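You operate a simulated robot arm through the tools that you are given. There is no shell and no other tool.

You run a simulated two-armed robot. Do the job below in one go: nothing can be reset, and whatever is moved stays where it is left.

JOB
Prove the metal detector with the iron wand, then the brass wand.
Fine: each tip down through the throat till the lamp lights, wand back in its holder, detector button after each.

Only the result counts: the job must be done as asked and must still hold three seconds after the hand-in. Knocking over, shifting, dropping, spilling or breaking anything else fails it.

ROBOT AND FRAMES
Two 7-joint arms with fingered hands on one trunk that stands fixed in place. Base frame: the origin is at the foot of the trunk, x ahead of it, y to its left, z up. Readings come in mm, rad, newtons and seconds.
The left shoulder is at [28, 92, 1261], the right one opposite. With the tool pointing down near the work surface each hand reaches from about 100 to 500 mm from the base axis, measured 20 degrees to its own side. Payload 2.1 kg a hand.
Tool frame (each hand has its own): the origin (TCP) lies between the finger pads and is the grasp point; the fingertips stand 20 mm ahead of it; z points along the fingers, y is the line along which they close. Largest opening 68 mm; the body of the gripper starts 23 mm behind the TCP. The gripper is a hand of 5 fingers: y runs from the thumb to the fingers, the wrist lies at [-10, -79, -131] in the tool frame, and closing takes about 1.5 s.
Orientation is that of the tool frame in the base frame, as [roll, pitch, yaw] about the fixed x, y, z axes, in that order (R = Rz(yaw) Ry(pitch) Rx(roll)). With the fingers straight down and the wrist toward the robot, the tool's x, y and z point along [0, 1, 0], [1, 0, 0] and [0, 0, -1] of the base frame.

CONTROLS
- The arms move only by the tool move_arm. It takes "left_series", "right_series" or both (then of equal length, played together; a hand with none holds still); each is text: rows parted by semicolons, each of 6 numbers parted by spaces: the shift along the tool's x, y, z in mm, then the turn, a rotation vector about the tool's x, y, z in degrees. In form: x y z wx wy wz; .... A call has 1 to 20 rows; each row is the pose to reach, as a shift and turn from the pose commanded when the call began, along the tool's axes at that moment. "left_claw" and "right_claw" are, for a hand that has rows, the finger opening in mm, from 0 to 68, set as the call begins (left out, the last holds). Rows are played at 5 a second. More than 50 mm and 0.15 rad between two rows, or a gripper value outside its range, and nothing of the call is played. A pose out of reach is approached as far as the arm can. The call stops where the force on the tool passes 40 N (or 10 N more than at its start, if that is more) or the arm is blocked; 0.2 s more then pass. The fingers move at their own pace (about 153 mm/s each) and stop on an object; they squeeze with about 23 N. The grip force told is the motor's: it shows also when the fingers shut on nothing. Time passes only in rows, and 0.2 s behind the last, so rows that repeat a pose let the fingers close. It gives the time, the measured TCP pose, the force on the tool (base axes), the opening and the grip force at its end, in the units of the frame above (readings bear some noise), with the torque about the TCP (base axes, N m) and any sound that the robot's microphone picked up.
- Cameras (640 x 400 px; columns grow to the right, rows downward): "scene" is now at [90.5, 24.5, 1417.7]; the picture's right is [0.40, -0.92, 0.00], its down [-0.46, -0.20, -0.87] and it looks along [0.80, 0.35, -0.50] (base axes); focal length 214 px, centre (320, 200). "left" rides on the left gripper at [-54, -58, -72] in its tool frame; the picture's right is [-0.57, -0.39, 0.73], its down [0.73, -0.64, 0.23] and it looks along [0.38, 0.66, 0.65] (tool axes); focal length 226 px, centre (320, 200). "right" rides on the right gripper at [54, -58, -72] in its tool frame; the picture's right is [-0.57, 0.39, -0.73], its down [-0.73, -0.64, 0.23] and it looks along [-0.38, 0.66, 0.65] (tool axes); focal length 226 px, centre (320, 200). There is no depth. A picture from a camera that has moved, and an enlarged one, comes with that camera's place and axes in the base frame and with its lens. The place of the scene camera against the robot may be out by one fixed shift of up to 25 mm in any direction.
- capture(camera): a new picture of that camera. No time passes.
- lift_body(by): slides the trunk up (or, below 0, down) by that many mm; the arms and the scene camera ride with it, the base frame stays. It gives what a move gives, with no picture.
- move_fingers(index, middle, ring, little, thumb_bend, thumb_turn, hand): sets how far each is bent, from 0 (flat) to 100 (curled in); at 30 the hand is open as for a grip, at 70 the pads meet at the TCP. One left out holds its place. A second passes; each finger stops where it meets its share of the squeeze, and holds until it gets a number again. A gripper value or a shape takes the hand back. It gives what a move gives, with no picture; readings hold the bend of each and the force on index, middle, ring, little, thumb and palm. thumb_turn goes from beside the hand (0) to across from the fingers (100), as for a grip.
- hand_shape(shape, hand): the hand has 5 fingers and takes this shape, open, in about a second: jaw (thumb against the fingers, like two jaws); tri (thumb and two fingers); tip (a fingertip pinch); poke (one finger out to press); point (the index stretched); flat (the hand flat); cup (the hand cupped); fist (a fist). The gripper value then closes the fingers along that shape, each until it touches; the sizes above hold for jaw. It gives what a move gives, with no picture.
- pan_tilt(pan, tilt): turns the head with the scene camera to pan (to the left, within 1.501 rad either way) and tilt (down, from -0.506 to 1.204), counted from straight ahead of the robot. It gives what a move gives.
- inspect(camera, box): a new picture of the part [left, top, right, bottom] of that camera's present view, enlarged. No time passes.
- close_job(): hands the job in; it is judged then, once.

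Nothing tells you positions but the pictures and the camera data. Unless the task says otherwise, let go and move clear before handing in.

The tools are called after ">>>" as a command line: name --argument value ..., lists and objects as JSON in quotes. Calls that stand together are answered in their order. move_arm: Moves the arms, as the interface text tells. Its arguments: {"type":"object","properties":{"left_series":{"type":"string"},"left_claw":{"type":"number"},"right_series":{"type":"string"},"right_claw":{"type":"number"}},"required":[]} The other tools are called the same way: lift_body (by) slides the trunk up or down; hand_shape (shape, hand) gives the hand a shape; move_fingers (index, middle, ring, little, thumb_bend, thumb_turn, hand) moves the fingers one by one; pan_tilt (pan, tilt) turns the head that bears the scene camera; capture (camera) takes a picture; inspect (camera, box) takes an enlarged picture of a part of a camera's view; close_job () hands the job in.

At the start:

```text
time: 0.0
left_ee_pos: [308.9, 278.6, 1415.2]
left_tool_rot: [-3.141, 0.0, 1.574]
left_force: [0.5, -0.9, -0.1]
left_torque: [-0.02, 0.05, -0.01]
left_opening: 67.8
left_finger_force: 0.0
left_shape: jaw
left_bend: [30.0, 30.0, 30.0, 30.0, 30.0, 98.0]
left_finger forces: [0.1, 0.0, 0.0, 0.0, 0.1, 0.0]
right_ee_pos: [412.6, -37.8, 1379.7]
right_tool_rot: [-3.141, 0.001, 1.573]
right_force: [-0.3, 1.0, -0.1]
right_torque: [0.01, 0.03, -0.01]
right_opening: 67.4
right_finger_force: 0.0
right_shape: jaw
right_bend: [30.0, 30.0, 30.0, 30.0, 30.0, 98.0]
right_finger forces: [0.0, 0.0, 0.0, 0.0, 0.0, 0.0]
trunk travel left (down, up): [-500.0, 404.0]
head pan, tilt: [0.412, 0.52]
```

scene: 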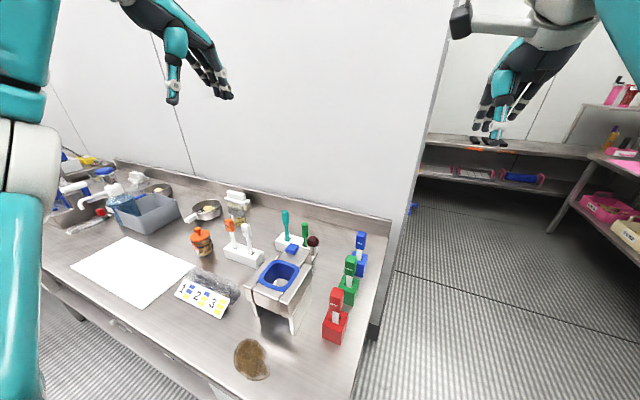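
right: 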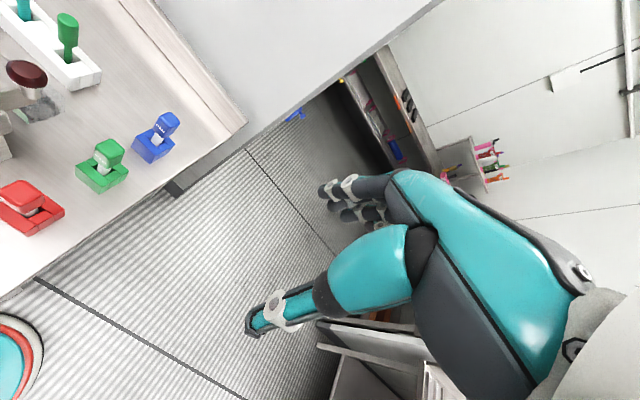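
left: 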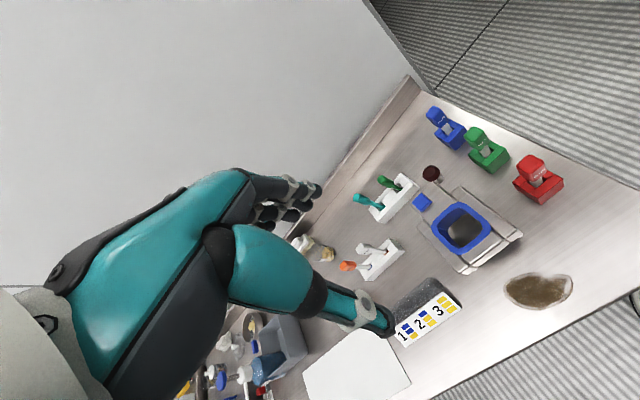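

I see a bench with a blue-rimmed detector throat, and red, green and blue wands in their holders on the right side. I'll zoom in to read the labels and find the lamp and button.

>>> inspect --camera "scene" --box '[220, 200, 400, 350]'

>>> inspect --camera "scene" --box '[310, 220, 380, 350]'

>>> inspect --camera "left" --box '[340, 80, 580, 320]'

>>> inspect --camera "right" --box '[0, 0, 240, 240]'

>>> inspect --camera "scene" --box '[40, 150, 260, 320]'

```text
2.67 times, centred on (310, 275) of scene
camera zoom: at [90.5, 24.5, 1417.7], right [0.4, -0.92, 0.0], down [-0.46, -0.2, -0.87], along [0.8, 0.35, -0.5], focal length 572 px, centre (347, 0)
```

zoom: 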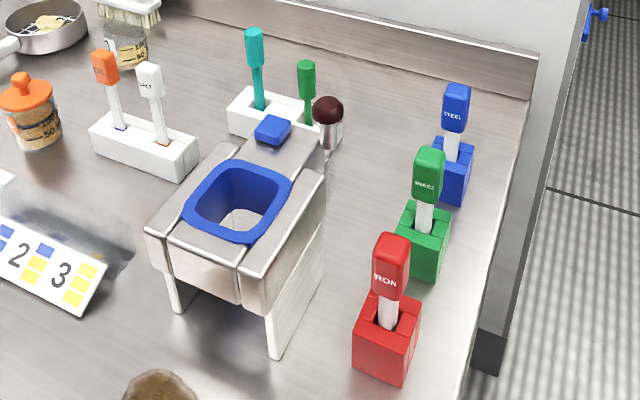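

```text
3.08 times, centred on (345, 285) of scene
camera zoom: at [90.5, 24.5, 1417.7], right [0.4, -0.92, 0.0], down [-0.46, -0.2, -0.87], along [0.8, 0.35, -0.5], focal length 660 px, centre (243, -62)
```

zoom: 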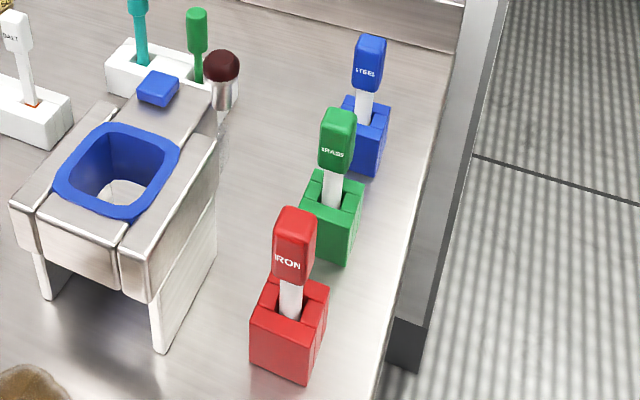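

```text
1.67 times, centred on (460, 200) of left
camera zoom: at [249.7, 221.6, 1486.7], right [-0.39, -0.57, -0.73], down [-0.64, 0.73, -0.23], along [0.66, 0.38, -0.65], focal length 377 px, centre (87, 200)
```

zoom: 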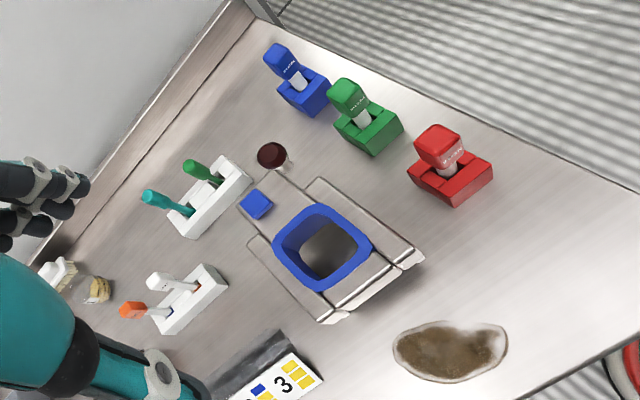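

```text
1.67 times, centred on (120, 120) of right
camera zoom: at [354.1, 16.0, 1450.4], right [0.39, -0.57, 0.73], down [-0.64, -0.73, -0.23], along [0.66, -0.38, -0.65], focal length 377 px, centre (653, 333)
```

zoom: 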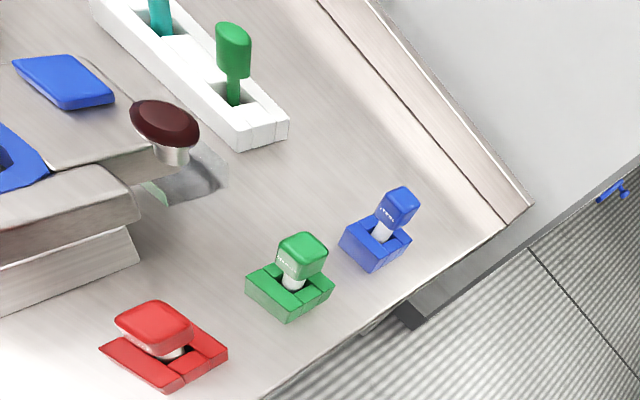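

```text
2.35 times, centred on (150, 235) of scene
camera zoom: at [90.5, 24.5, 1417.7], right [0.4, -0.92, 0.0], down [-0.46, -0.2, -0.87], along [0.8, 0.35, -0.5], focal length 505 px, centre (720, 118)
```

zoom: 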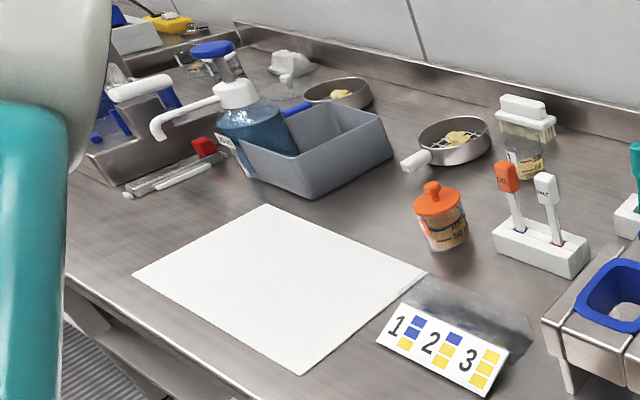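

IRON is the red wand, BRASS is green and STEEL is blue. The dark red dome looks like the lamp, and the small blue pad on the housing looks like the button. A first triangulation puts the iron wand near (397,122) and the brass near (507,125), so this is work for the left arm. I'll move the right arm away and bring the left hand in for a closer view.

>>> move_arm --left_series "-25 3 31 0 0 0; -51 6 62 0 0 0; -76 9 92 0 0 0; -102 12 123 0 0 0; -127 15 154 0 0 0; -153 18 184 0 0 0; -178 21 215 0 0 0" --right_series "-30 -9 0 0 0 0; -60 -18 0 0 0 0; -90 -27 0 0 0 0; -120 -36 0 0 0 0; -150 -45 0 0 0 0; -180 -54 0 0 0 0; -210 -60 0 0 0 0"

```text
time: 1.6
left_ee_pos: [323.2, 98.9, 1199.0]
left_tool_rot: [3.141, 0.002, 1.573]
left_force: [-0.2, -0.3, 0.0]
left_torque: [-0.01, 0.02, 0.03]
left_opening: 67.5
left_finger_force: 0.0
left_shape: jaw
left_bend: [30.0, 30.0, 30.0, 30.0, 30.0, 98.0]
left_finger forces: [0.1, 0.0, 0.1, 0.0, 0.0, 0.0]
right_ee_pos: [352.0, -248.2, 1380.3]
right_tool_rot: [-3.14, -0.001, 1.571]
right_force: [-0.1, -0.1, 0.3]
right_torque: [-0.01, -0.03, -0.03]
right_opening: 68.0
right_finger_force: 0.1
right_shape: jaw
right_bend: [30.0, 30.0, 30.0, 30.0, 30.0, 98.0]
right_finger forces: [0.0, 0.0, 0.0, 0.0, 0.0, 0.0]
trunk travel left (down, up): [-500.0, 404.0]
head pan, tilt: [0.412, 0.52]
```

The left hand is now over the wand area, so I'll look from both its camera and the scene camera.

>>> capture --camera "left"

>>> capture --camera "scene"

>>> capture --camera "right"

```text
taken
camera left: at [265.4, 43.7, 1271.8], right [-0.39, -0.57, -0.73], down [-0.64, 0.73, -0.23], along [0.66, 0.38, -0.65], focal length 226 px, centre (320, 200)
```

left: 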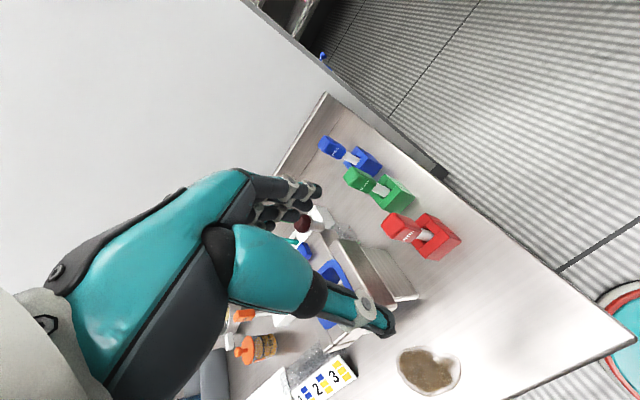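

```text
taken
camera scene: at [90.5, 23.8, 1417.8], right [0.4, -0.92, 0.0], down [-0.46, -0.2, -0.87], along [0.8, 0.35, -0.5], focal length 214 px, centre (320, 200)
```

scene: 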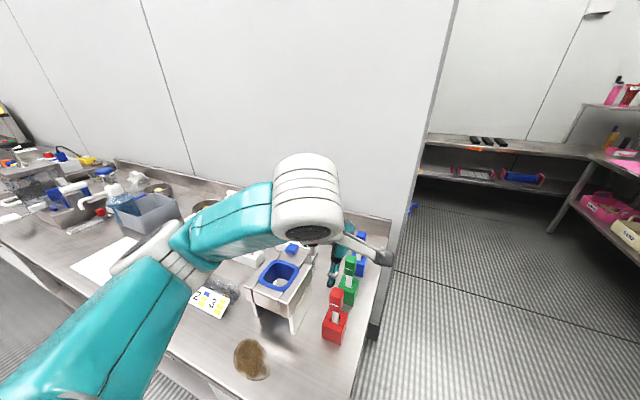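

```text
taken
camera right: at [293.1, -194.5, 1449.7], right [0.39, -0.57, 0.73], down [-0.64, -0.73, -0.23], along [0.66, -0.38, -0.65], focal length 226 px, centre (320, 200)
```

right: 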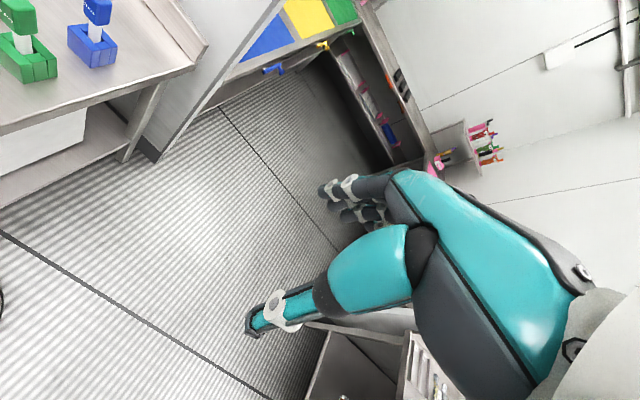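

Now I'll zoom in on the left camera to measure the wands.

>>> inspect --camera "left" --box '[300, 120, 480, 270]'

>>> inspect --camera "left" --box '[370, 190, 480, 270]'

```text
2.67 times, centred on (390, 195) of left
camera zoom: at [265.4, 43.7, 1271.8], right [-0.39, -0.57, -0.73], down [-0.64, 0.73, -0.23], along [0.66, 0.38, -0.65], focal length 603 px, centre (133, 213)
```

zoom: 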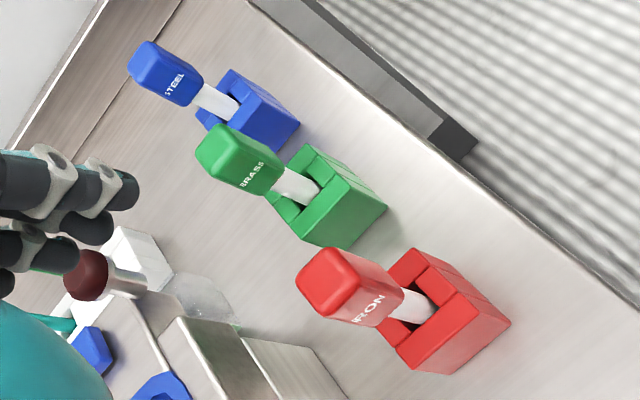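

```text
5.00 times, centred on (425, 230) of left
camera zoom: at [265.4, 43.7, 1271.8], right [-0.39, -0.57, -0.73], down [-0.64, 0.73, -0.23], along [0.66, 0.38, -0.65], focal length 1130 px, centre (-205, 50)
```

zoom: 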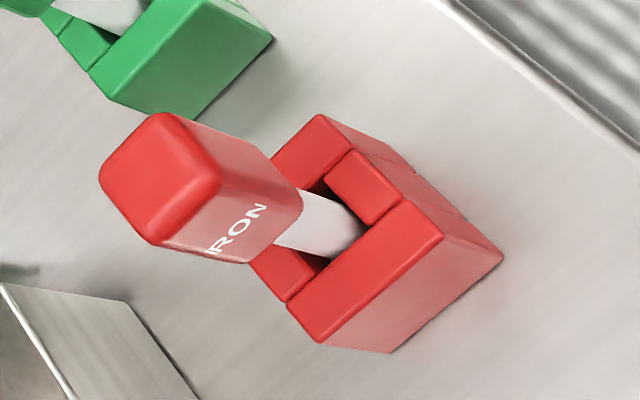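

The wands stand upright in a row along x, with the iron handle about 25 mm square and its top near z≈1005. I'll move the open hand over the iron wand, staying well clear above it, and check the alignment.

>>> move_arm --left_series "6 17 28 0 0 0; 12 34 56 0 0 0; 18 51 84 0 0 0; 23 67 112 0 0 0; 23 67 112 0 0 0" --left_claw 68

>>> capture --camera "left"

>>> capture --camera "scene"

```text
time: 2.8
left_ee_pos: [394.2, 123.4, 1087.0]
left_tool_rot: [-3.141, -0.002, 1.573]
left_force: [0.5, -0.2, -0.1]
left_torque: [-0.01, -0.01, 0.0]
left_opening: 67.7
left_finger_force: 0.1
left_shape: jaw
left_bend: [30.0, 30.0, 30.0, 30.0, 30.0, 98.0]
left_finger forces: [0.1, 0.1, 0.1, 0.0, 0.0, 0.1]
right_ee_pos: [351.1, -247.4, 1378.9]
right_tool_rot: [-3.139, 0.001, 1.574]
right_force: [0.1, 0.0, 0.4]
right_torque: [0.03, 0.01, 0.03]
right_opening: 67.8
right_finger_force: 0.2
right_shape: jaw
right_bend: [30.0, 30.0, 30.0, 30.0, 30.0, 98.0]
right_finger forces: [0.0, 0.0, 0.1, 0.0, 0.1, 0.1]
trunk travel left (down, up): [-500.0, 404.0]
head pan, tilt: [0.412, 0.52]
```

```text
taken
camera left: at [336.5, 67.3, 1159.6], right [-0.39, -0.57, -0.73], down [-0.64, 0.73, -0.23], along [0.66, 0.38, -0.65], focal length 226 px, centre (320, 200)
```

left: 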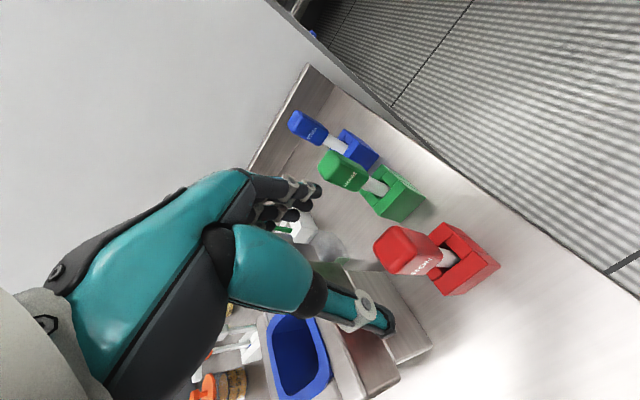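

```text
taken
camera scene: at [90.5, 24.3, 1417.8], right [0.4, -0.92, 0.0], down [-0.46, -0.2, -0.87], along [0.8, 0.35, -0.5], focal length 214 px, centre (320, 200)
```

scene: 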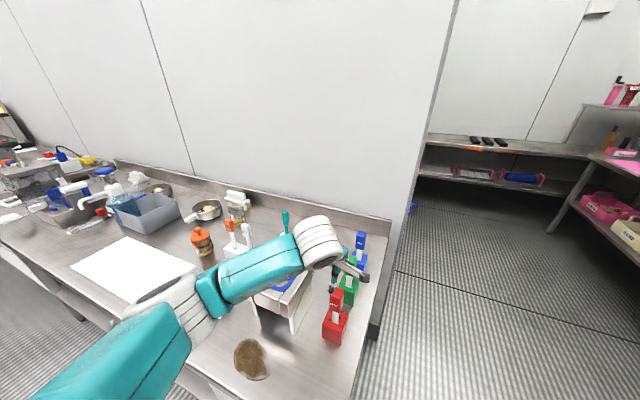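

>>> inspect --camera "left" --box '[360, 210, 510, 310]'

>>> inspect --camera "left" --box '[270, 100, 450, 230]'

>>> inspect --camera "scene" --box '[240, 210, 400, 350]'

```text
4.00 times, centred on (435, 260) of left
camera zoom: at [336.5, 67.3, 1159.6], right [-0.39, -0.57, -0.73], down [-0.64, 0.73, -0.23], along [0.66, 0.38, -0.65], focal length 904 px, centre (-140, -40)
```

zoom: 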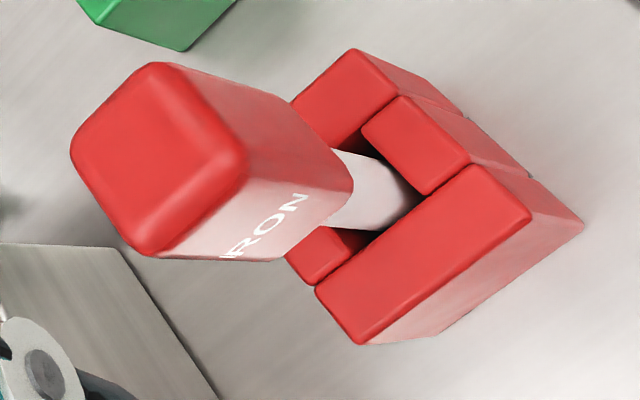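

```text
3.08 times, centred on (360, 165) of left
camera zoom: at [336.5, 67.3, 1159.6], right [-0.39, -0.57, -0.73], down [-0.64, 0.73, -0.23], along [0.66, 0.38, -0.65], focal length 696 px, centre (197, 308)
```

zoom: 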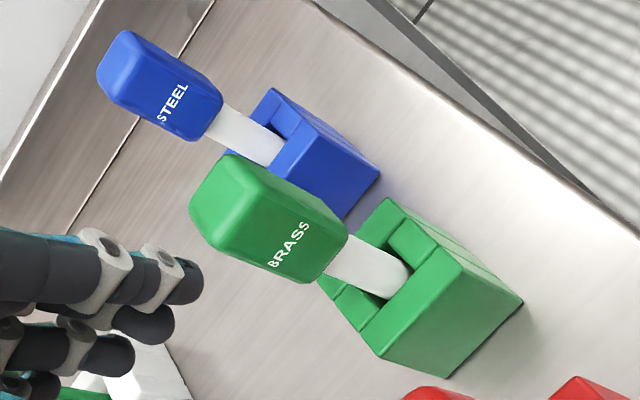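

```text
2.86 times, centred on (320, 280) of scene
camera zoom: at [90.5, 24.3, 1417.8], right [0.4, -0.92, 0.0], down [-0.46, -0.2, -0.87], along [0.8, 0.35, -0.5], focal length 613 px, centre (320, -29)
```

zoom: 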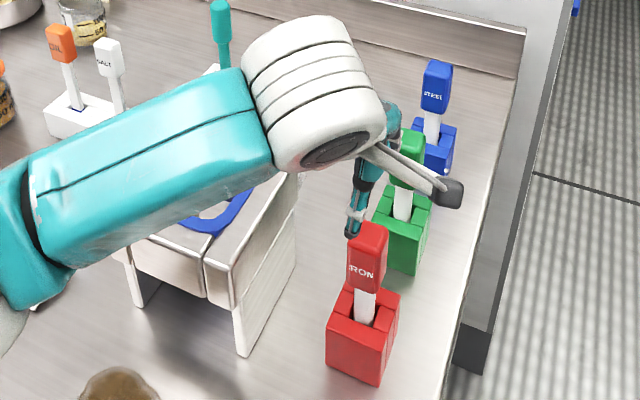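

The iron handle top triangulates to about (404,128,999), 29 mm square and about 48 mm tall. Before gripping I'll measure the detector from this pose as well.

>>> inspect --camera "left" --box '[180, 220, 450, 400]'

```text
2.22 times, centred on (315, 310) of left
camera zoom: at [336.5, 67.3, 1159.6], right [-0.39, -0.57, -0.73], down [-0.64, 0.73, -0.23], along [0.66, 0.38, -0.65], focal length 502 px, centre (331, -44)
```

zoom: 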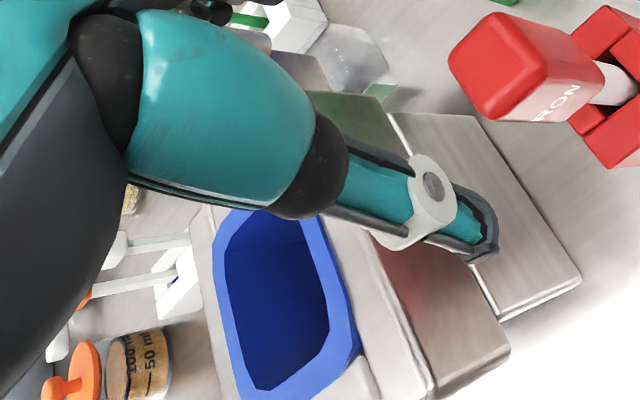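

The detector rim comes out near (395,273,997), the lamp near (496,228,1045), and the button near (484,286,1007). I'll centre over the iron handle, come down partway and check again.

>>> move_arm --left_series "5 9 0 0 0 0; 5 9 20 0 0 0; 5 9 40 0 0 0; 5 9 40 0 0 0" --left_claw 68

>>> capture --camera "left"

>>> inspect --camera "left" --box '[280, 150, 480, 350]'

>>> inspect --camera "scene" --box '[260, 210, 400, 350]'

```text
time: 3.8
left_ee_pos: [404.0, 127.9, 1047.3]
left_tool_rot: [3.141, -0.002, 1.573]
left_force: [0.5, 0.3, 0.2]
left_torque: [0.01, 0.02, 0.0]
left_opening: 67.4
left_finger_force: 0.0
left_shape: jaw
left_bend: [30.0, 30.0, 30.0, 30.0, 30.0, 98.0]
left_finger forces: [0.1, 0.0, 0.0, 0.1, 0.1, 0.0]
right_ee_pos: [351.0, -247.3, 1378.5]
right_tool_rot: [-3.14, 0.001, 1.573]
right_force: [0.7, 0.2, 0.0]
right_torque: [-0.01, 0.03, -0.01]
right_opening: 67.9
right_finger_force: 0.0
right_shape: jaw
right_bend: [30.0, 30.0, 30.0, 30.0, 30.0, 98.0]
right_finger forces: [0.1, 0.1, 0.0, 0.0, 0.1, 0.1]
trunk travel left (down, up): [-500.0, 404.0]
head pan, tilt: [0.412, 0.52]
```

```text
taken
camera left: at [346.5, 72.6, 1118.3], right [-0.39, -0.57, -0.73], down [-0.64, 0.73, -0.23], along [0.66, 0.38, -0.65], focal length 226 px, centre (320, 200)
```

left: 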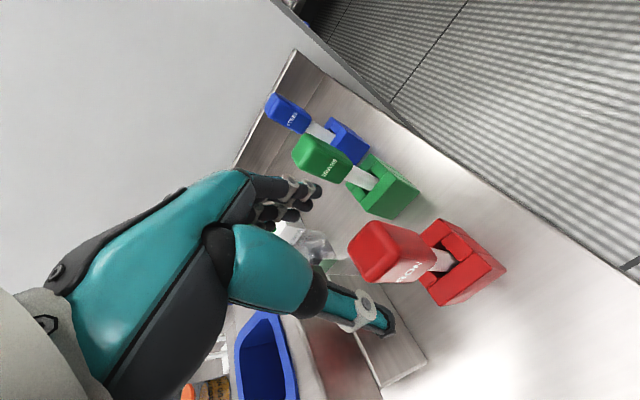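

```text
2.00 times, centred on (380, 250) of left
camera zoom: at [346.5, 72.6, 1118.3], right [-0.39, -0.57, -0.73], down [-0.64, 0.73, -0.23], along [0.66, 0.38, -0.65], focal length 452 px, centre (200, 100)
```

zoom: 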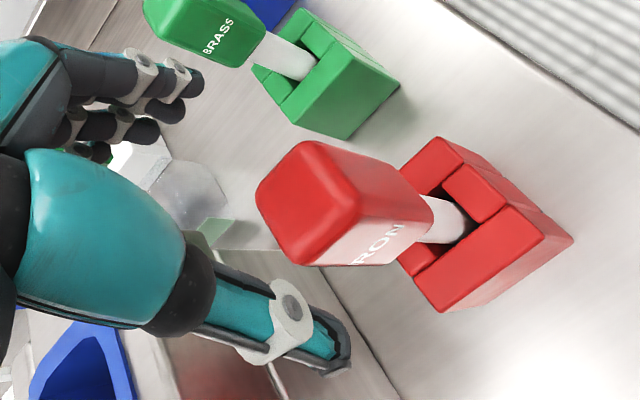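

```text
2.86 times, centred on (330, 280) of scene
camera zoom: at [90.5, 24.3, 1417.8], right [0.4, -0.92, 0.0], down [-0.46, -0.2, -0.87], along [0.8, 0.35, -0.5], focal length 613 px, centre (291, -29)
```

zoom: 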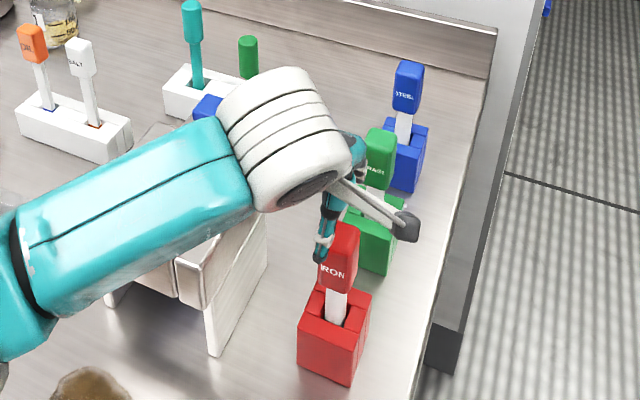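

The hand is centred on the iron handle to within about 2 mm. I'll descend to grasp height and then close.

>>> move_arm --left_series "1 0 15 0 0 0; 1 0 30 0 0 0; 1 0 45 0 0 0; 1 0 55 0 0 0; 1 0 62 0 0 0; 1 0 62 0 0 0" --left_claw 68

>>> inspect --camera "left" --box '[280, 150, 480, 350]'

>>> inspect --camera "scene" --box '[260, 210, 400, 350]'

```text
time: 5.2
left_ee_pos: [405.9, 127.0, 984.9]
left_tool_rot: [-3.141, 0.0, 1.574]
left_force: [-1.0, 0.2, 0.0]
left_torque: [-0.01, -0.01, 0.01]
left_opening: 67.6
left_finger_force: 0.0
left_shape: jaw
left_bend: [30.0, 30.0, 30.0, 30.0, 30.0, 98.0]
left_finger forces: [0.1, 0.0, 0.1, 0.0, 0.0, 0.0]
right_ee_pos: [352.3, -248.7, 1379.0]
right_tool_rot: [-3.141, -0.001, 1.572]
right_force: [0.4, 0.8, -0.7]
right_torque: [0.0, 0.0, 0.05]
right_opening: 67.9
right_finger_force: 0.2
right_shape: jaw
right_bend: [30.0, 30.0, 30.0, 30.0, 30.0, 98.0]
right_finger forces: [0.0, 0.1, 0.1, 0.1, 0.0, 0.0]
trunk travel left (down, up): [-500.0, 404.0]
head pan, tilt: [0.412, 0.52]
```

```text
2.00 times, centred on (380, 250) of left
camera zoom: at [346.8, 71.4, 1057.6], right [-0.39, -0.57, -0.73], down [-0.64, 0.73, -0.23], along [0.66, 0.38, -0.65], focal length 452 px, centre (200, 100)
```

zoom: 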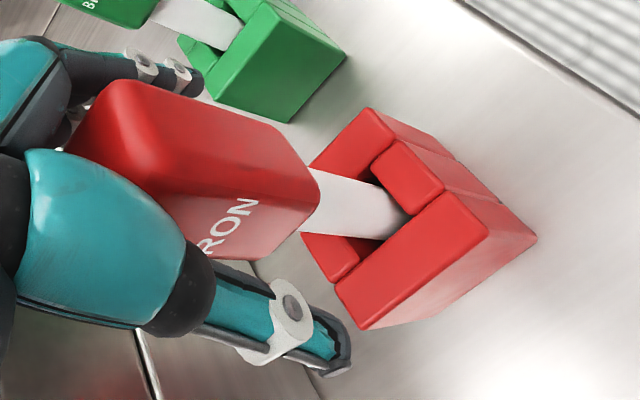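

```text
2.86 times, centred on (330, 280) of scene
camera zoom: at [90.5, 24.3, 1417.7], right [0.4, -0.92, 0.0], down [-0.46, -0.2, -0.87], along [0.8, 0.35, -0.5], focal length 613 px, centre (291, -29)
```

zoom: 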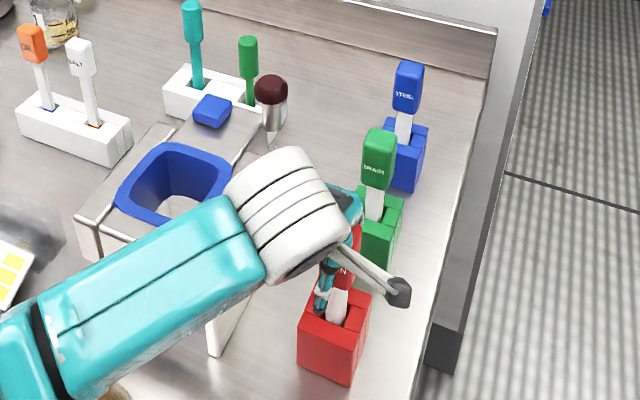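

The fingers straddle the handle without contact. I'll close on it now.

>>> move_arm --left_series "0 0 0 0 0 0; 0 0 0 0 0 0; 0 0 0 0 0 0; 0 0 0 0 0 0; 0 0 0 0 0 0; 0 0 0 0 0 0; 0 0 0 0 0 0; 0 0 0 0 0 0" --left_claw 10

>>> inspect --camera "left" --box '[280, 150, 480, 350]'

>>> inspect --camera "scene" --box '[260, 210, 400, 350]'

```text
time: 7.0
left_ee_pos: [405.5, 127.7, 986.7]
left_tool_rot: [3.14, 0.001, 1.574]
left_force: [-1.8, 0.0, -1.8]
left_torque: [0.0, 0.14, -0.01]
left_opening: 22.9
left_finger_force: 22.5
left_shape: jaw
left_bend: [74.0, 51.0, 59.0, 56.0, 75.0, 100.0]
left_finger forces: [12.6, 6.3, 0.1, 0.0, 20.6, 0.0]
right_ee_pos: [351.5, -248.8, 1379.5]
right_tool_rot: [-3.141, 0.0, 1.573]
right_force: [-0.1, 0.4, -1.2]
right_torque: [0.01, 0.01, -0.02]
right_opening: 67.8
right_finger_force: 0.1
right_shape: jaw
right_bend: [30.0, 30.0, 30.0, 30.0, 30.0, 98.0]
right_finger forces: [0.0, 0.0, 0.0, 0.1, 0.0, 0.0]
trunk travel left (down, up): [-500.0, 404.0]
head pan, tilt: [0.412, 0.52]
```

```text
2.00 times, centred on (380, 250) of left
camera zoom: at [346.6, 71.4, 1057.8], right [-0.39, -0.57, -0.73], down [-0.64, 0.73, -0.23], along [0.66, 0.38, -0.65], focal length 452 px, centre (200, 100)
```

zoom: 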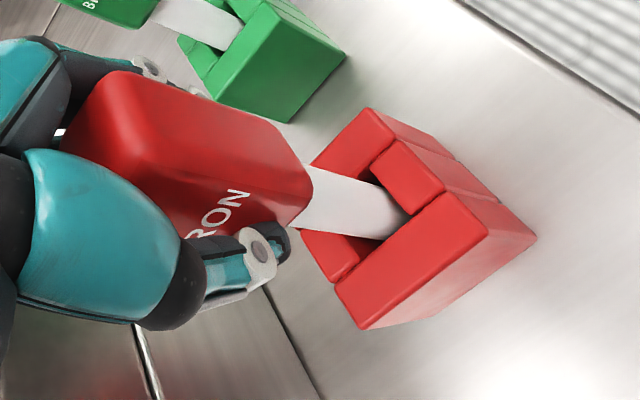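

```text
2.86 times, centred on (330, 280) of scene
camera zoom: at [90.3, 24.3, 1417.8], right [0.4, -0.92, 0.0], down [-0.45, -0.2, -0.87], along [0.8, 0.35, -0.5], focal length 613 px, centre (291, -29)
```

zoom: 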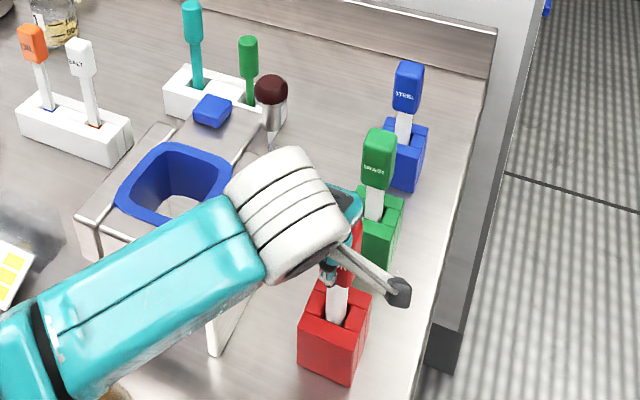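

Index, middle and thumb carry about 20 N on the handle. I'll lift slowly a short way and check that the wand follows and the holder stays put.

>>> move_arm --left_series "0 0 -4 0 0 0; 0 0 -8 0 0 0; 0 0 -12 0 0 0; 0 0 -16 0 0 0; 0 0 -20 0 0 0; 0 0 -20 0 0 0"

>>> inspect --camera "left" --box '[280, 150, 480, 350]'

>>> inspect --camera "scene" --box '[260, 210, 400, 350]'

```text
time: 8.4
left_ee_pos: [405.8, 126.7, 1006.0]
left_tool_rot: [-3.141, 0.0, 1.572]
left_force: [0.6, 0.1, -0.1]
left_torque: [0.0, 0.02, 0.03]
left_opening: 22.7
left_finger_force: 23.1
left_shape: jaw
left_bend: [74.0, 51.0, 59.0, 56.0, 75.0, 100.0]
left_finger forces: [13.0, 7.1, 0.0, 0.0, 20.3, 0.0]
right_ee_pos: [351.4, -248.1, 1378.7]
right_tool_rot: [-3.139, 0.0, 1.571]
right_force: [-0.1, 0.8, 0.3]
right_torque: [-0.01, 0.0, 0.0]
right_opening: 67.6
right_finger_force: 0.1
right_shape: jaw
right_bend: [30.0, 30.0, 30.0, 30.0, 30.0, 98.0]
right_finger forces: [0.0, 0.0, 0.0, 0.0, 0.1, 0.0]
trunk travel left (down, up): [-500.0, 404.0]
head pan, tilt: [0.412, 0.52]
```

```text
2.00 times, centred on (380, 250) of left
camera zoom: at [346.2, 71.5, 1078.4], right [-0.39, -0.57, -0.73], down [-0.64, 0.73, -0.23], along [0.66, 0.38, -0.65], focal length 452 px, centre (200, 100)
```

zoom: 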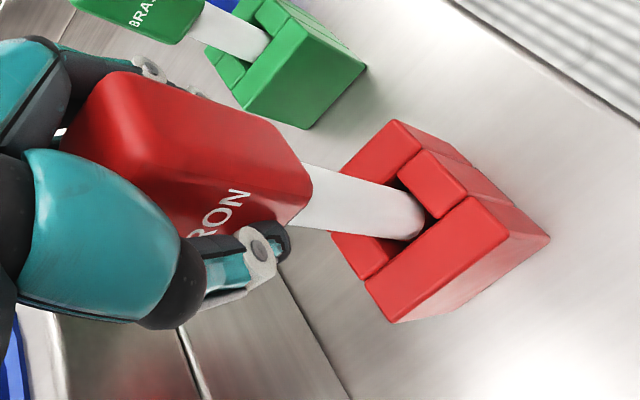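

```text
2.86 times, centred on (330, 280) of scene
camera zoom: at [90.5, 24.3, 1417.7], right [0.4, -0.92, 0.0], down [-0.46, -0.2, -0.87], along [0.8, 0.35, -0.5], focal length 613 px, centre (291, -29)
```

zoom: 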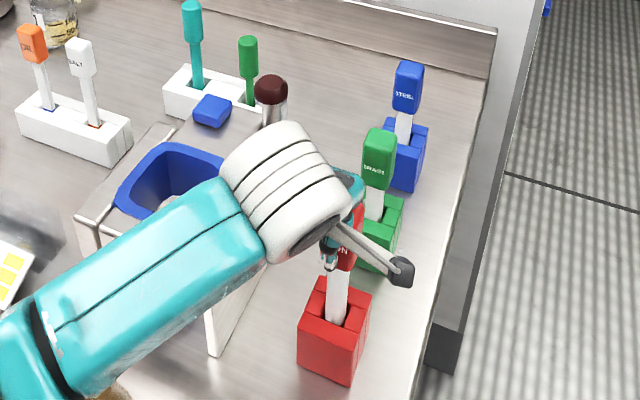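

The wand follows and the holder stays still. I'll keep lifting until the tip is visible.

>>> move_arm --left_series "0 0 -6 0 0 0; 0 0 -12 0 0 0; 0 0 -18 0 0 0; 0 0 -24 0 0 0; 0 0 -30 0 0 0; 0 0 -36 0 0 0; 0 0 -42 0 0 0; 0 0 -50 0 0 0; 0 0 -50 0 0 0"

>>> inspect --camera "left" --box '[280, 150, 480, 350]'

>>> inspect --camera "scene" --box '[240, 210, 380, 350]'

```text
time: 10.4
left_ee_pos: [405.8, 130.7, 1056.8]
left_tool_rot: [3.141, -0.001, 1.573]
left_force: [0.5, -0.1, -1.3]
left_torque: [-0.01, -0.01, -0.03]
left_opening: 22.7
left_finger_force: 23.2
left_shape: jaw
left_bend: [74.0, 51.0, 59.0, 56.0, 75.0, 100.0]
left_finger forces: [13.1, 7.1, 0.0, 0.0, 20.1, 0.0]
right_ee_pos: [350.7, -247.1, 1378.5]
right_tool_rot: [-3.141, -0.001, 1.573]
right_force: [0.2, 0.4, -0.5]
right_torque: [-0.02, 0.01, 0.01]
right_opening: 67.6
right_finger_force: 0.0
right_shape: jaw
right_bend: [30.0, 30.0, 30.0, 30.0, 30.0, 98.0]
right_finger forces: [0.0, 0.0, 0.0, 0.0, 0.1, 0.0]
trunk travel left (down, up): [-500.0, 404.0]
head pan, tilt: [0.412, 0.52]
```

```text
2.00 times, centred on (380, 250) of left
camera zoom: at [346.8, 74.2, 1128.0], right [-0.39, -0.57, -0.73], down [-0.64, 0.73, -0.23], along [0.66, 0.38, -0.65], focal length 452 px, centre (200, 100)
```

zoom: 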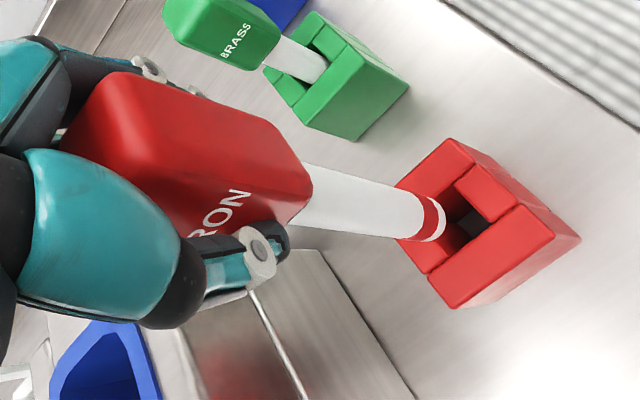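

```text
2.86 times, centred on (310, 280) of scene
camera zoom: at [90.5, 24.3, 1417.7], right [0.4, -0.92, 0.0], down [-0.46, -0.2, -0.87], along [0.8, 0.35, -0.5], focal length 613 px, centre (349, -29)
```

zoom: 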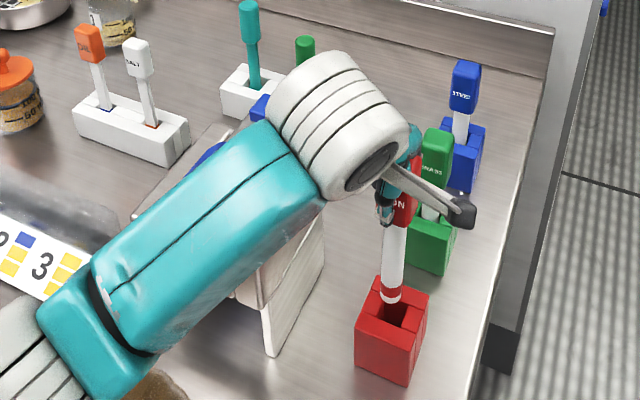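

The stem is long: the tip sits about 144 mm below the TCP and has a red band. I'll raise the tip above the detector rim (z≈997) and move over towards the throat.

>>> move_arm --left_series "0 0 -20 0 0 0; 0 0 -40 0 0 0; 0 0 -60 0 0 0; 0 0 -80 0 0 0; 0 0 -100 0 0 0; 0 0 -120 0 0 0; 0 0 -120 0 0 0"

>>> capture --camera "left"

>>> inspect --camera "scene" --box '[220, 180, 400, 350]'

```text
time: 12.0
left_ee_pos: [405.8, 128.8, 1175.2]
left_tool_rot: [-3.141, 0.001, 1.572]
left_force: [-0.3, 0.0, -0.3]
left_torque: [0.01, 0.04, 0.01]
left_opening: 22.5
left_finger_force: 22.7
left_shape: jaw
left_bend: [74.0, 51.0, 59.0, 56.0, 75.0, 100.0]
left_finger forces: [12.9, 7.3, 0.0, 0.1, 20.2, 0.1]
right_ee_pos: [350.9, -247.5, 1379.2]
right_tool_rot: [-3.14, 0.0, 1.572]
right_force: [0.2, 1.1, -0.2]
right_torque: [-0.02, 0.01, -0.02]
right_opening: 67.8
right_finger_force: 0.0
right_shape: jaw
right_bend: [30.0, 30.0, 30.0, 30.0, 30.0, 98.0]
right_finger forces: [0.0, 0.0, 0.0, 0.1, 0.0, 0.1]
trunk travel left (down, up): [-500.0, 404.0]
head pan, tilt: [0.412, 0.52]
```

```text
taken
camera left: at [347.2, 73.0, 1247.2], right [-0.39, -0.57, -0.73], down [-0.64, 0.73, -0.23], along [0.66, 0.38, -0.65], focal length 226 px, centre (320, 200)
```

left: 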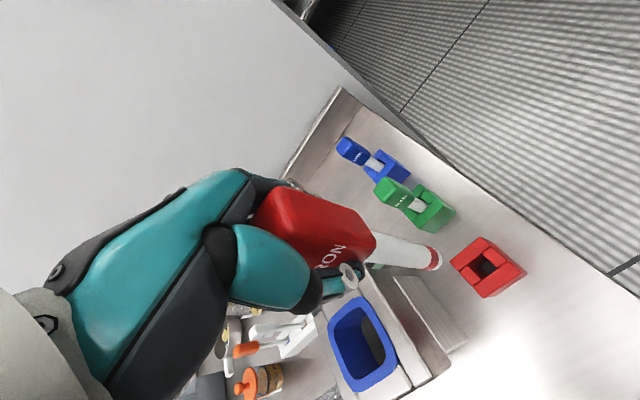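

```text
2.35 times, centred on (310, 265) of scene
camera zoom: at [90.6, 24.3, 1417.7], right [0.4, -0.92, 0.0], down [-0.46, -0.2, -0.87], along [0.8, 0.35, -0.5], focal length 505 px, centre (344, 47)
```

zoom: 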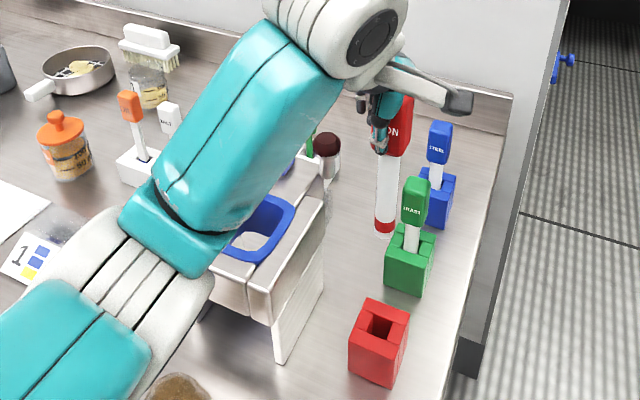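

>>> inspect --camera "left" --box '[300, 270, 480, 400]'

>>> inspect --camera "left" --box '[320, 120, 540, 300]'

```text
3.08 times, centred on (390, 335) of left
camera zoom: at [347.2, 73.0, 1247.2], right [-0.39, -0.57, -0.73], down [-0.64, 0.73, -0.23], along [0.66, 0.38, -0.65], focal length 696 px, centre (105, -215)
```

zoom: 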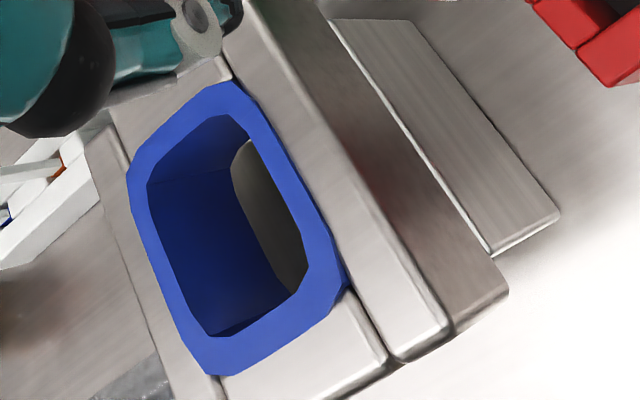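

```text
2.22 times, centred on (430, 210) of left
camera zoom: at [347.2, 73.0, 1247.2], right [-0.39, -0.57, -0.73], down [-0.64, 0.73, -0.23], along [0.66, 0.38, -0.65], focal length 502 px, centre (76, 178)
```

zoom: 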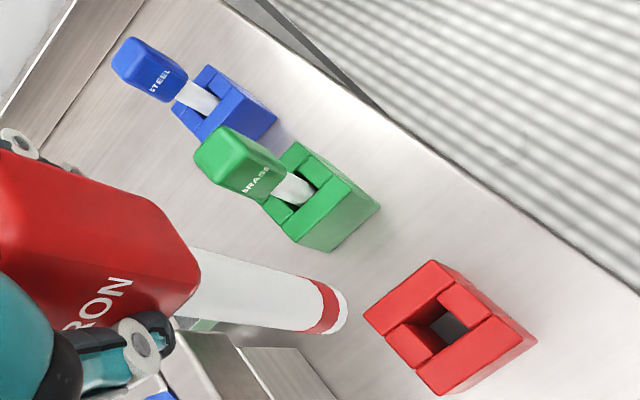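

The throat opening measures about 54×58 mm, centred near (400,276) at z≈997. I'll carry the wand over it at this height, which leaves the tip about 34 mm above the rim.

>>> move_arm --left_series "22 0 0 0 0 0; 46 -1 0 0 0 0; 70 -2 0 0 0 0; 94 -2 0 0 0 0; 118 -3 0 0 0 0; 136 -4 0 0 0 0; 148 -4 0 0 0 0; 148 -4 0 0 0 0; 148 -4 0 0 0 0"

>>> capture --camera "left"

>>> capture --camera "scene"

>>> inspect --camera "left" --box '[320, 170, 500, 340]'

```text
time: 14.0
left_ee_pos: [398.8, 276.6, 1175.2]
left_tool_rot: [-3.141, -0.001, 1.573]
left_force: [-0.5, -0.3, -0.6]
left_torque: [0.01, -0.01, -0.03]
left_opening: 22.7
left_finger_force: 23.2
left_shape: jaw
left_bend: [74.0, 51.0, 59.0, 56.0, 75.0, 100.0]
left_finger forces: [12.9, 7.3, 0.0, 0.1, 20.2, 0.1]
right_ee_pos: [351.5, -247.7, 1378.1]
right_tool_rot: [-3.14, 0.0, 1.574]
right_force: [0.9, 0.9, 0.0]
right_torque: [0.0, -0.03, -0.01]
right_opening: 67.9
right_finger_force: 0.1
right_shape: jaw
right_bend: [30.0, 30.0, 30.0, 30.0, 30.0, 98.0]
right_finger forces: [0.1, 0.0, 0.1, 0.0, 0.1, 0.1]
trunk travel left (down, up): [-500.0, 404.0]
head pan, tilt: [0.412, 0.52]
```

```text
taken
camera left: at [342.3, 220.4, 1248.1], right [-0.39, -0.57, -0.73], down [-0.64, 0.73, -0.23], along [0.66, 0.38, -0.65], focal length 226 px, centre (320, 200)
```

left: 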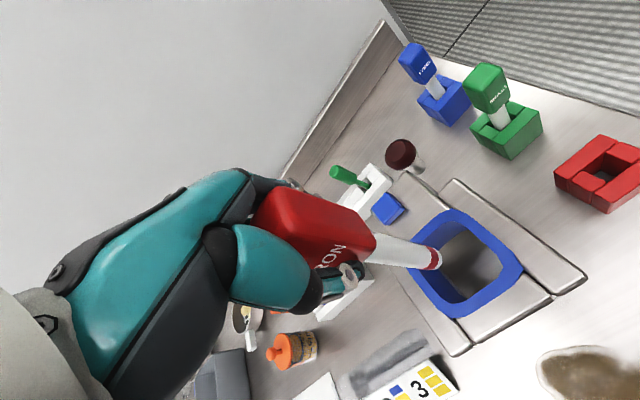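

```text
taken
camera scene: at [90.5, 24.4, 1417.7], right [0.4, -0.92, 0.0], down [-0.46, -0.2, -0.87], along [0.8, 0.35, -0.5], focal length 214 px, centre (320, 200)
```

scene: 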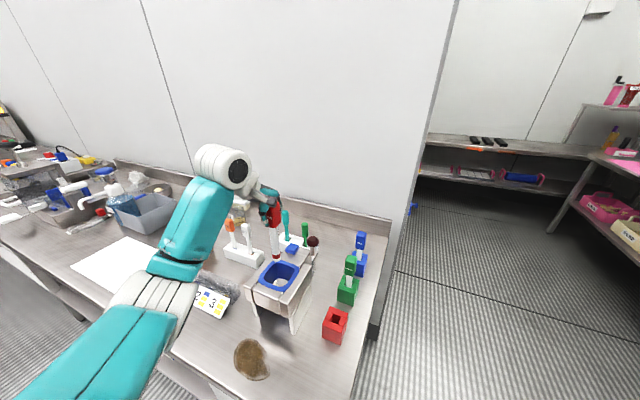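

```text
2.35 times, centred on (410, 255) of left
camera zoom: at [342.3, 220.4, 1248.1], right [-0.39, -0.57, -0.73], down [-0.64, 0.73, -0.23], along [0.66, 0.38, -0.65], focal length 532 px, centre (108, 71)
```

zoom: 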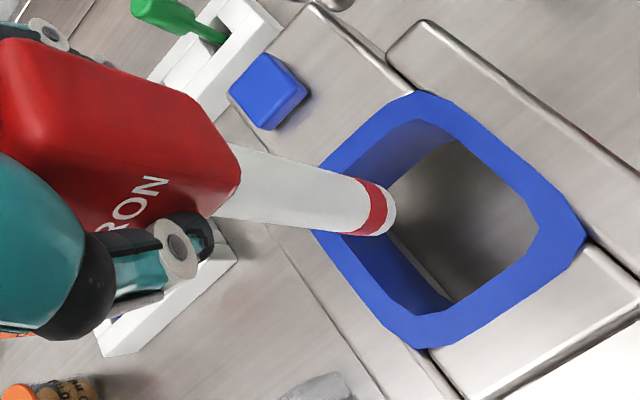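

The tip hangs within about 1 mm of the throat centre. I'll lower in stages and watch the lamp.

>>> move_arm --left_series "0 0 10 0 0 0; 0 0 20 0 0 0; 0 0 30 0 0 0; 0 0 38 0 0 0; 0 0 45 0 0 0; 0 0 45 0 0 0"

>>> capture --camera "left"

>>> inspect --camera "scene" --box '[230, 180, 370, 320]'

```text
time: 15.4
left_ee_pos: [401.4, 275.7, 1131.3]
left_tool_rot: [3.141, 0.001, 1.574]
left_force: [0.3, -0.8, -0.6]
left_torque: [0.01, 0.01, -0.01]
left_opening: 22.7
left_finger_force: 23.0
left_shape: jaw
left_bend: [74.0, 51.0, 59.0, 56.0, 75.0, 100.0]
left_finger forces: [12.9, 7.3, 0.0, 0.1, 20.2, 0.0]
right_ee_pos: [352.2, -248.1, 1379.8]
right_tool_rot: [-3.138, 0.001, 1.573]
right_force: [0.3, 0.4, 0.2]
right_torque: [-0.01, -0.02, 0.03]
right_opening: 67.6
right_finger_force: 0.1
right_shape: jaw
right_bend: [30.0, 30.0, 30.0, 30.0, 30.0, 98.0]
right_finger forces: [0.0, 0.0, 0.0, 0.1, 0.0, 0.0]
trunk travel left (down, up): [-500.0, 404.0]
head pan, tilt: [0.412, 0.52]
```

```text
taken
camera left: at [343.0, 220.7, 1202.4], right [-0.39, -0.57, -0.73], down [-0.64, 0.73, -0.23], along [0.66, 0.38, -0.65], focal length 226 px, centre (320, 200)
```

left: 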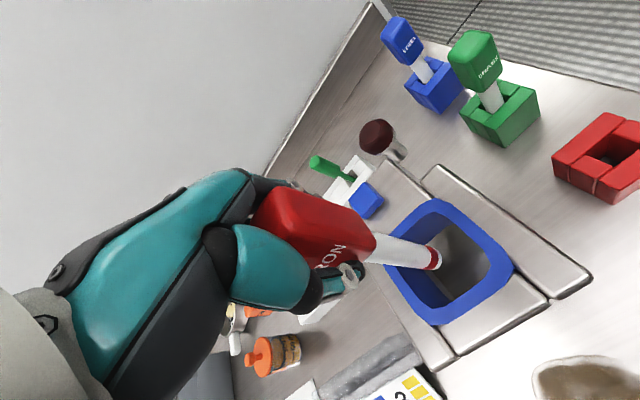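

```text
2.86 times, centred on (300, 250) of scene
camera zoom: at [90.5, 24.4, 1417.7], right [0.4, -0.92, 0.0], down [-0.46, -0.2, -0.87], along [0.8, 0.35, -0.5], focal length 613 px, centre (377, 57)
```

zoom: 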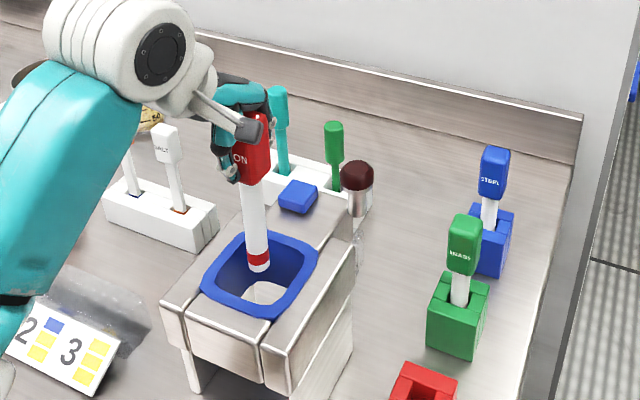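

>>> move_arm --left_series "0 0 5 0 0 0; 0 0 10 0 0 0; 0 0 15 0 0 0; 0 0 20 0 0 0; 0 0 20 0 0 0"

>>> inspect --camera "scene" --box '[230, 180, 370, 320]'

>>> inspect --camera "left" --box '[330, 90, 530, 330]'

```text
time: 16.6
left_ee_pos: [399.1, 276.2, 1110.2]
left_tool_rot: [3.14, 0.001, 1.573]
left_force: [0.7, -0.6, -0.1]
left_torque: [-0.03, 0.0, 0.02]
left_opening: 22.7
left_finger_force: 22.9
left_shape: jaw
left_bend: [74.0, 51.0, 59.0, 56.0, 75.0, 100.0]
left_finger forces: [12.8, 7.3, 0.0, 0.1, 20.2, 0.0]
right_ee_pos: [351.0, -248.9, 1379.0]
right_tool_rot: [-3.14, -0.001, 1.573]
right_force: [0.6, 0.5, -0.1]
right_torque: [-0.03, 0.02, 0.03]
right_opening: 67.8
right_finger_force: 0.0
right_shape: jaw
right_bend: [30.0, 30.0, 30.0, 30.0, 30.0, 98.0]
right_finger forces: [0.0, 0.0, 0.0, 0.1, 0.0, 0.0]
trunk travel left (down, up): [-500.0, 404.0]
head pan, tilt: [0.412, 0.52]
```

```text
2.86 times, centred on (300, 250) of scene
camera zoom: at [90.5, 24.4, 1417.7], right [0.4, -0.92, 0.0], down [-0.46, -0.2, -0.87], along [0.8, 0.35, -0.5], focal length 613 px, centre (377, 57)
```

zoom: 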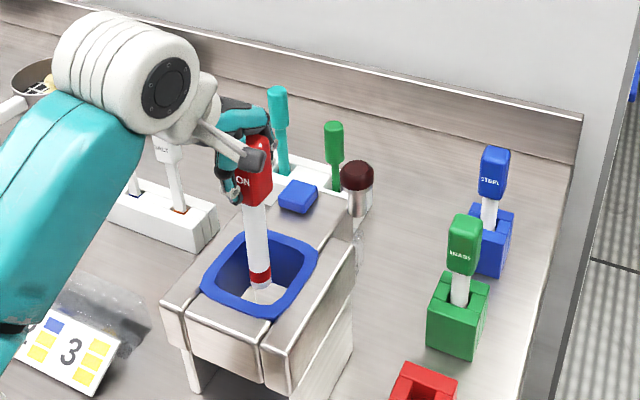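

```text
1.67 times, centred on (430, 210) of left
camera zoom: at [342.5, 220.7, 1181.6], right [-0.39, -0.57, -0.73], down [-0.64, 0.73, -0.23], along [0.66, 0.38, -0.65], focal length 377 px, centre (137, 183)
```

zoom: 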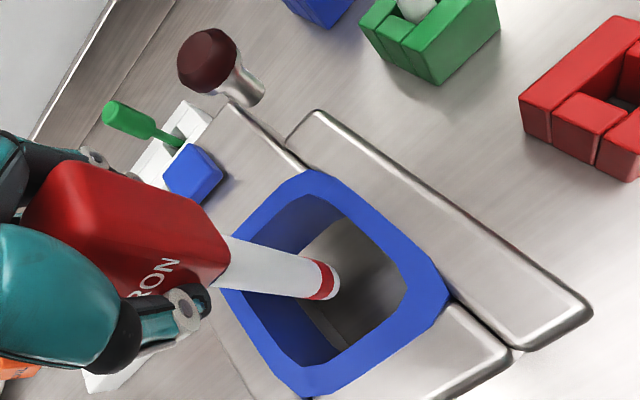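

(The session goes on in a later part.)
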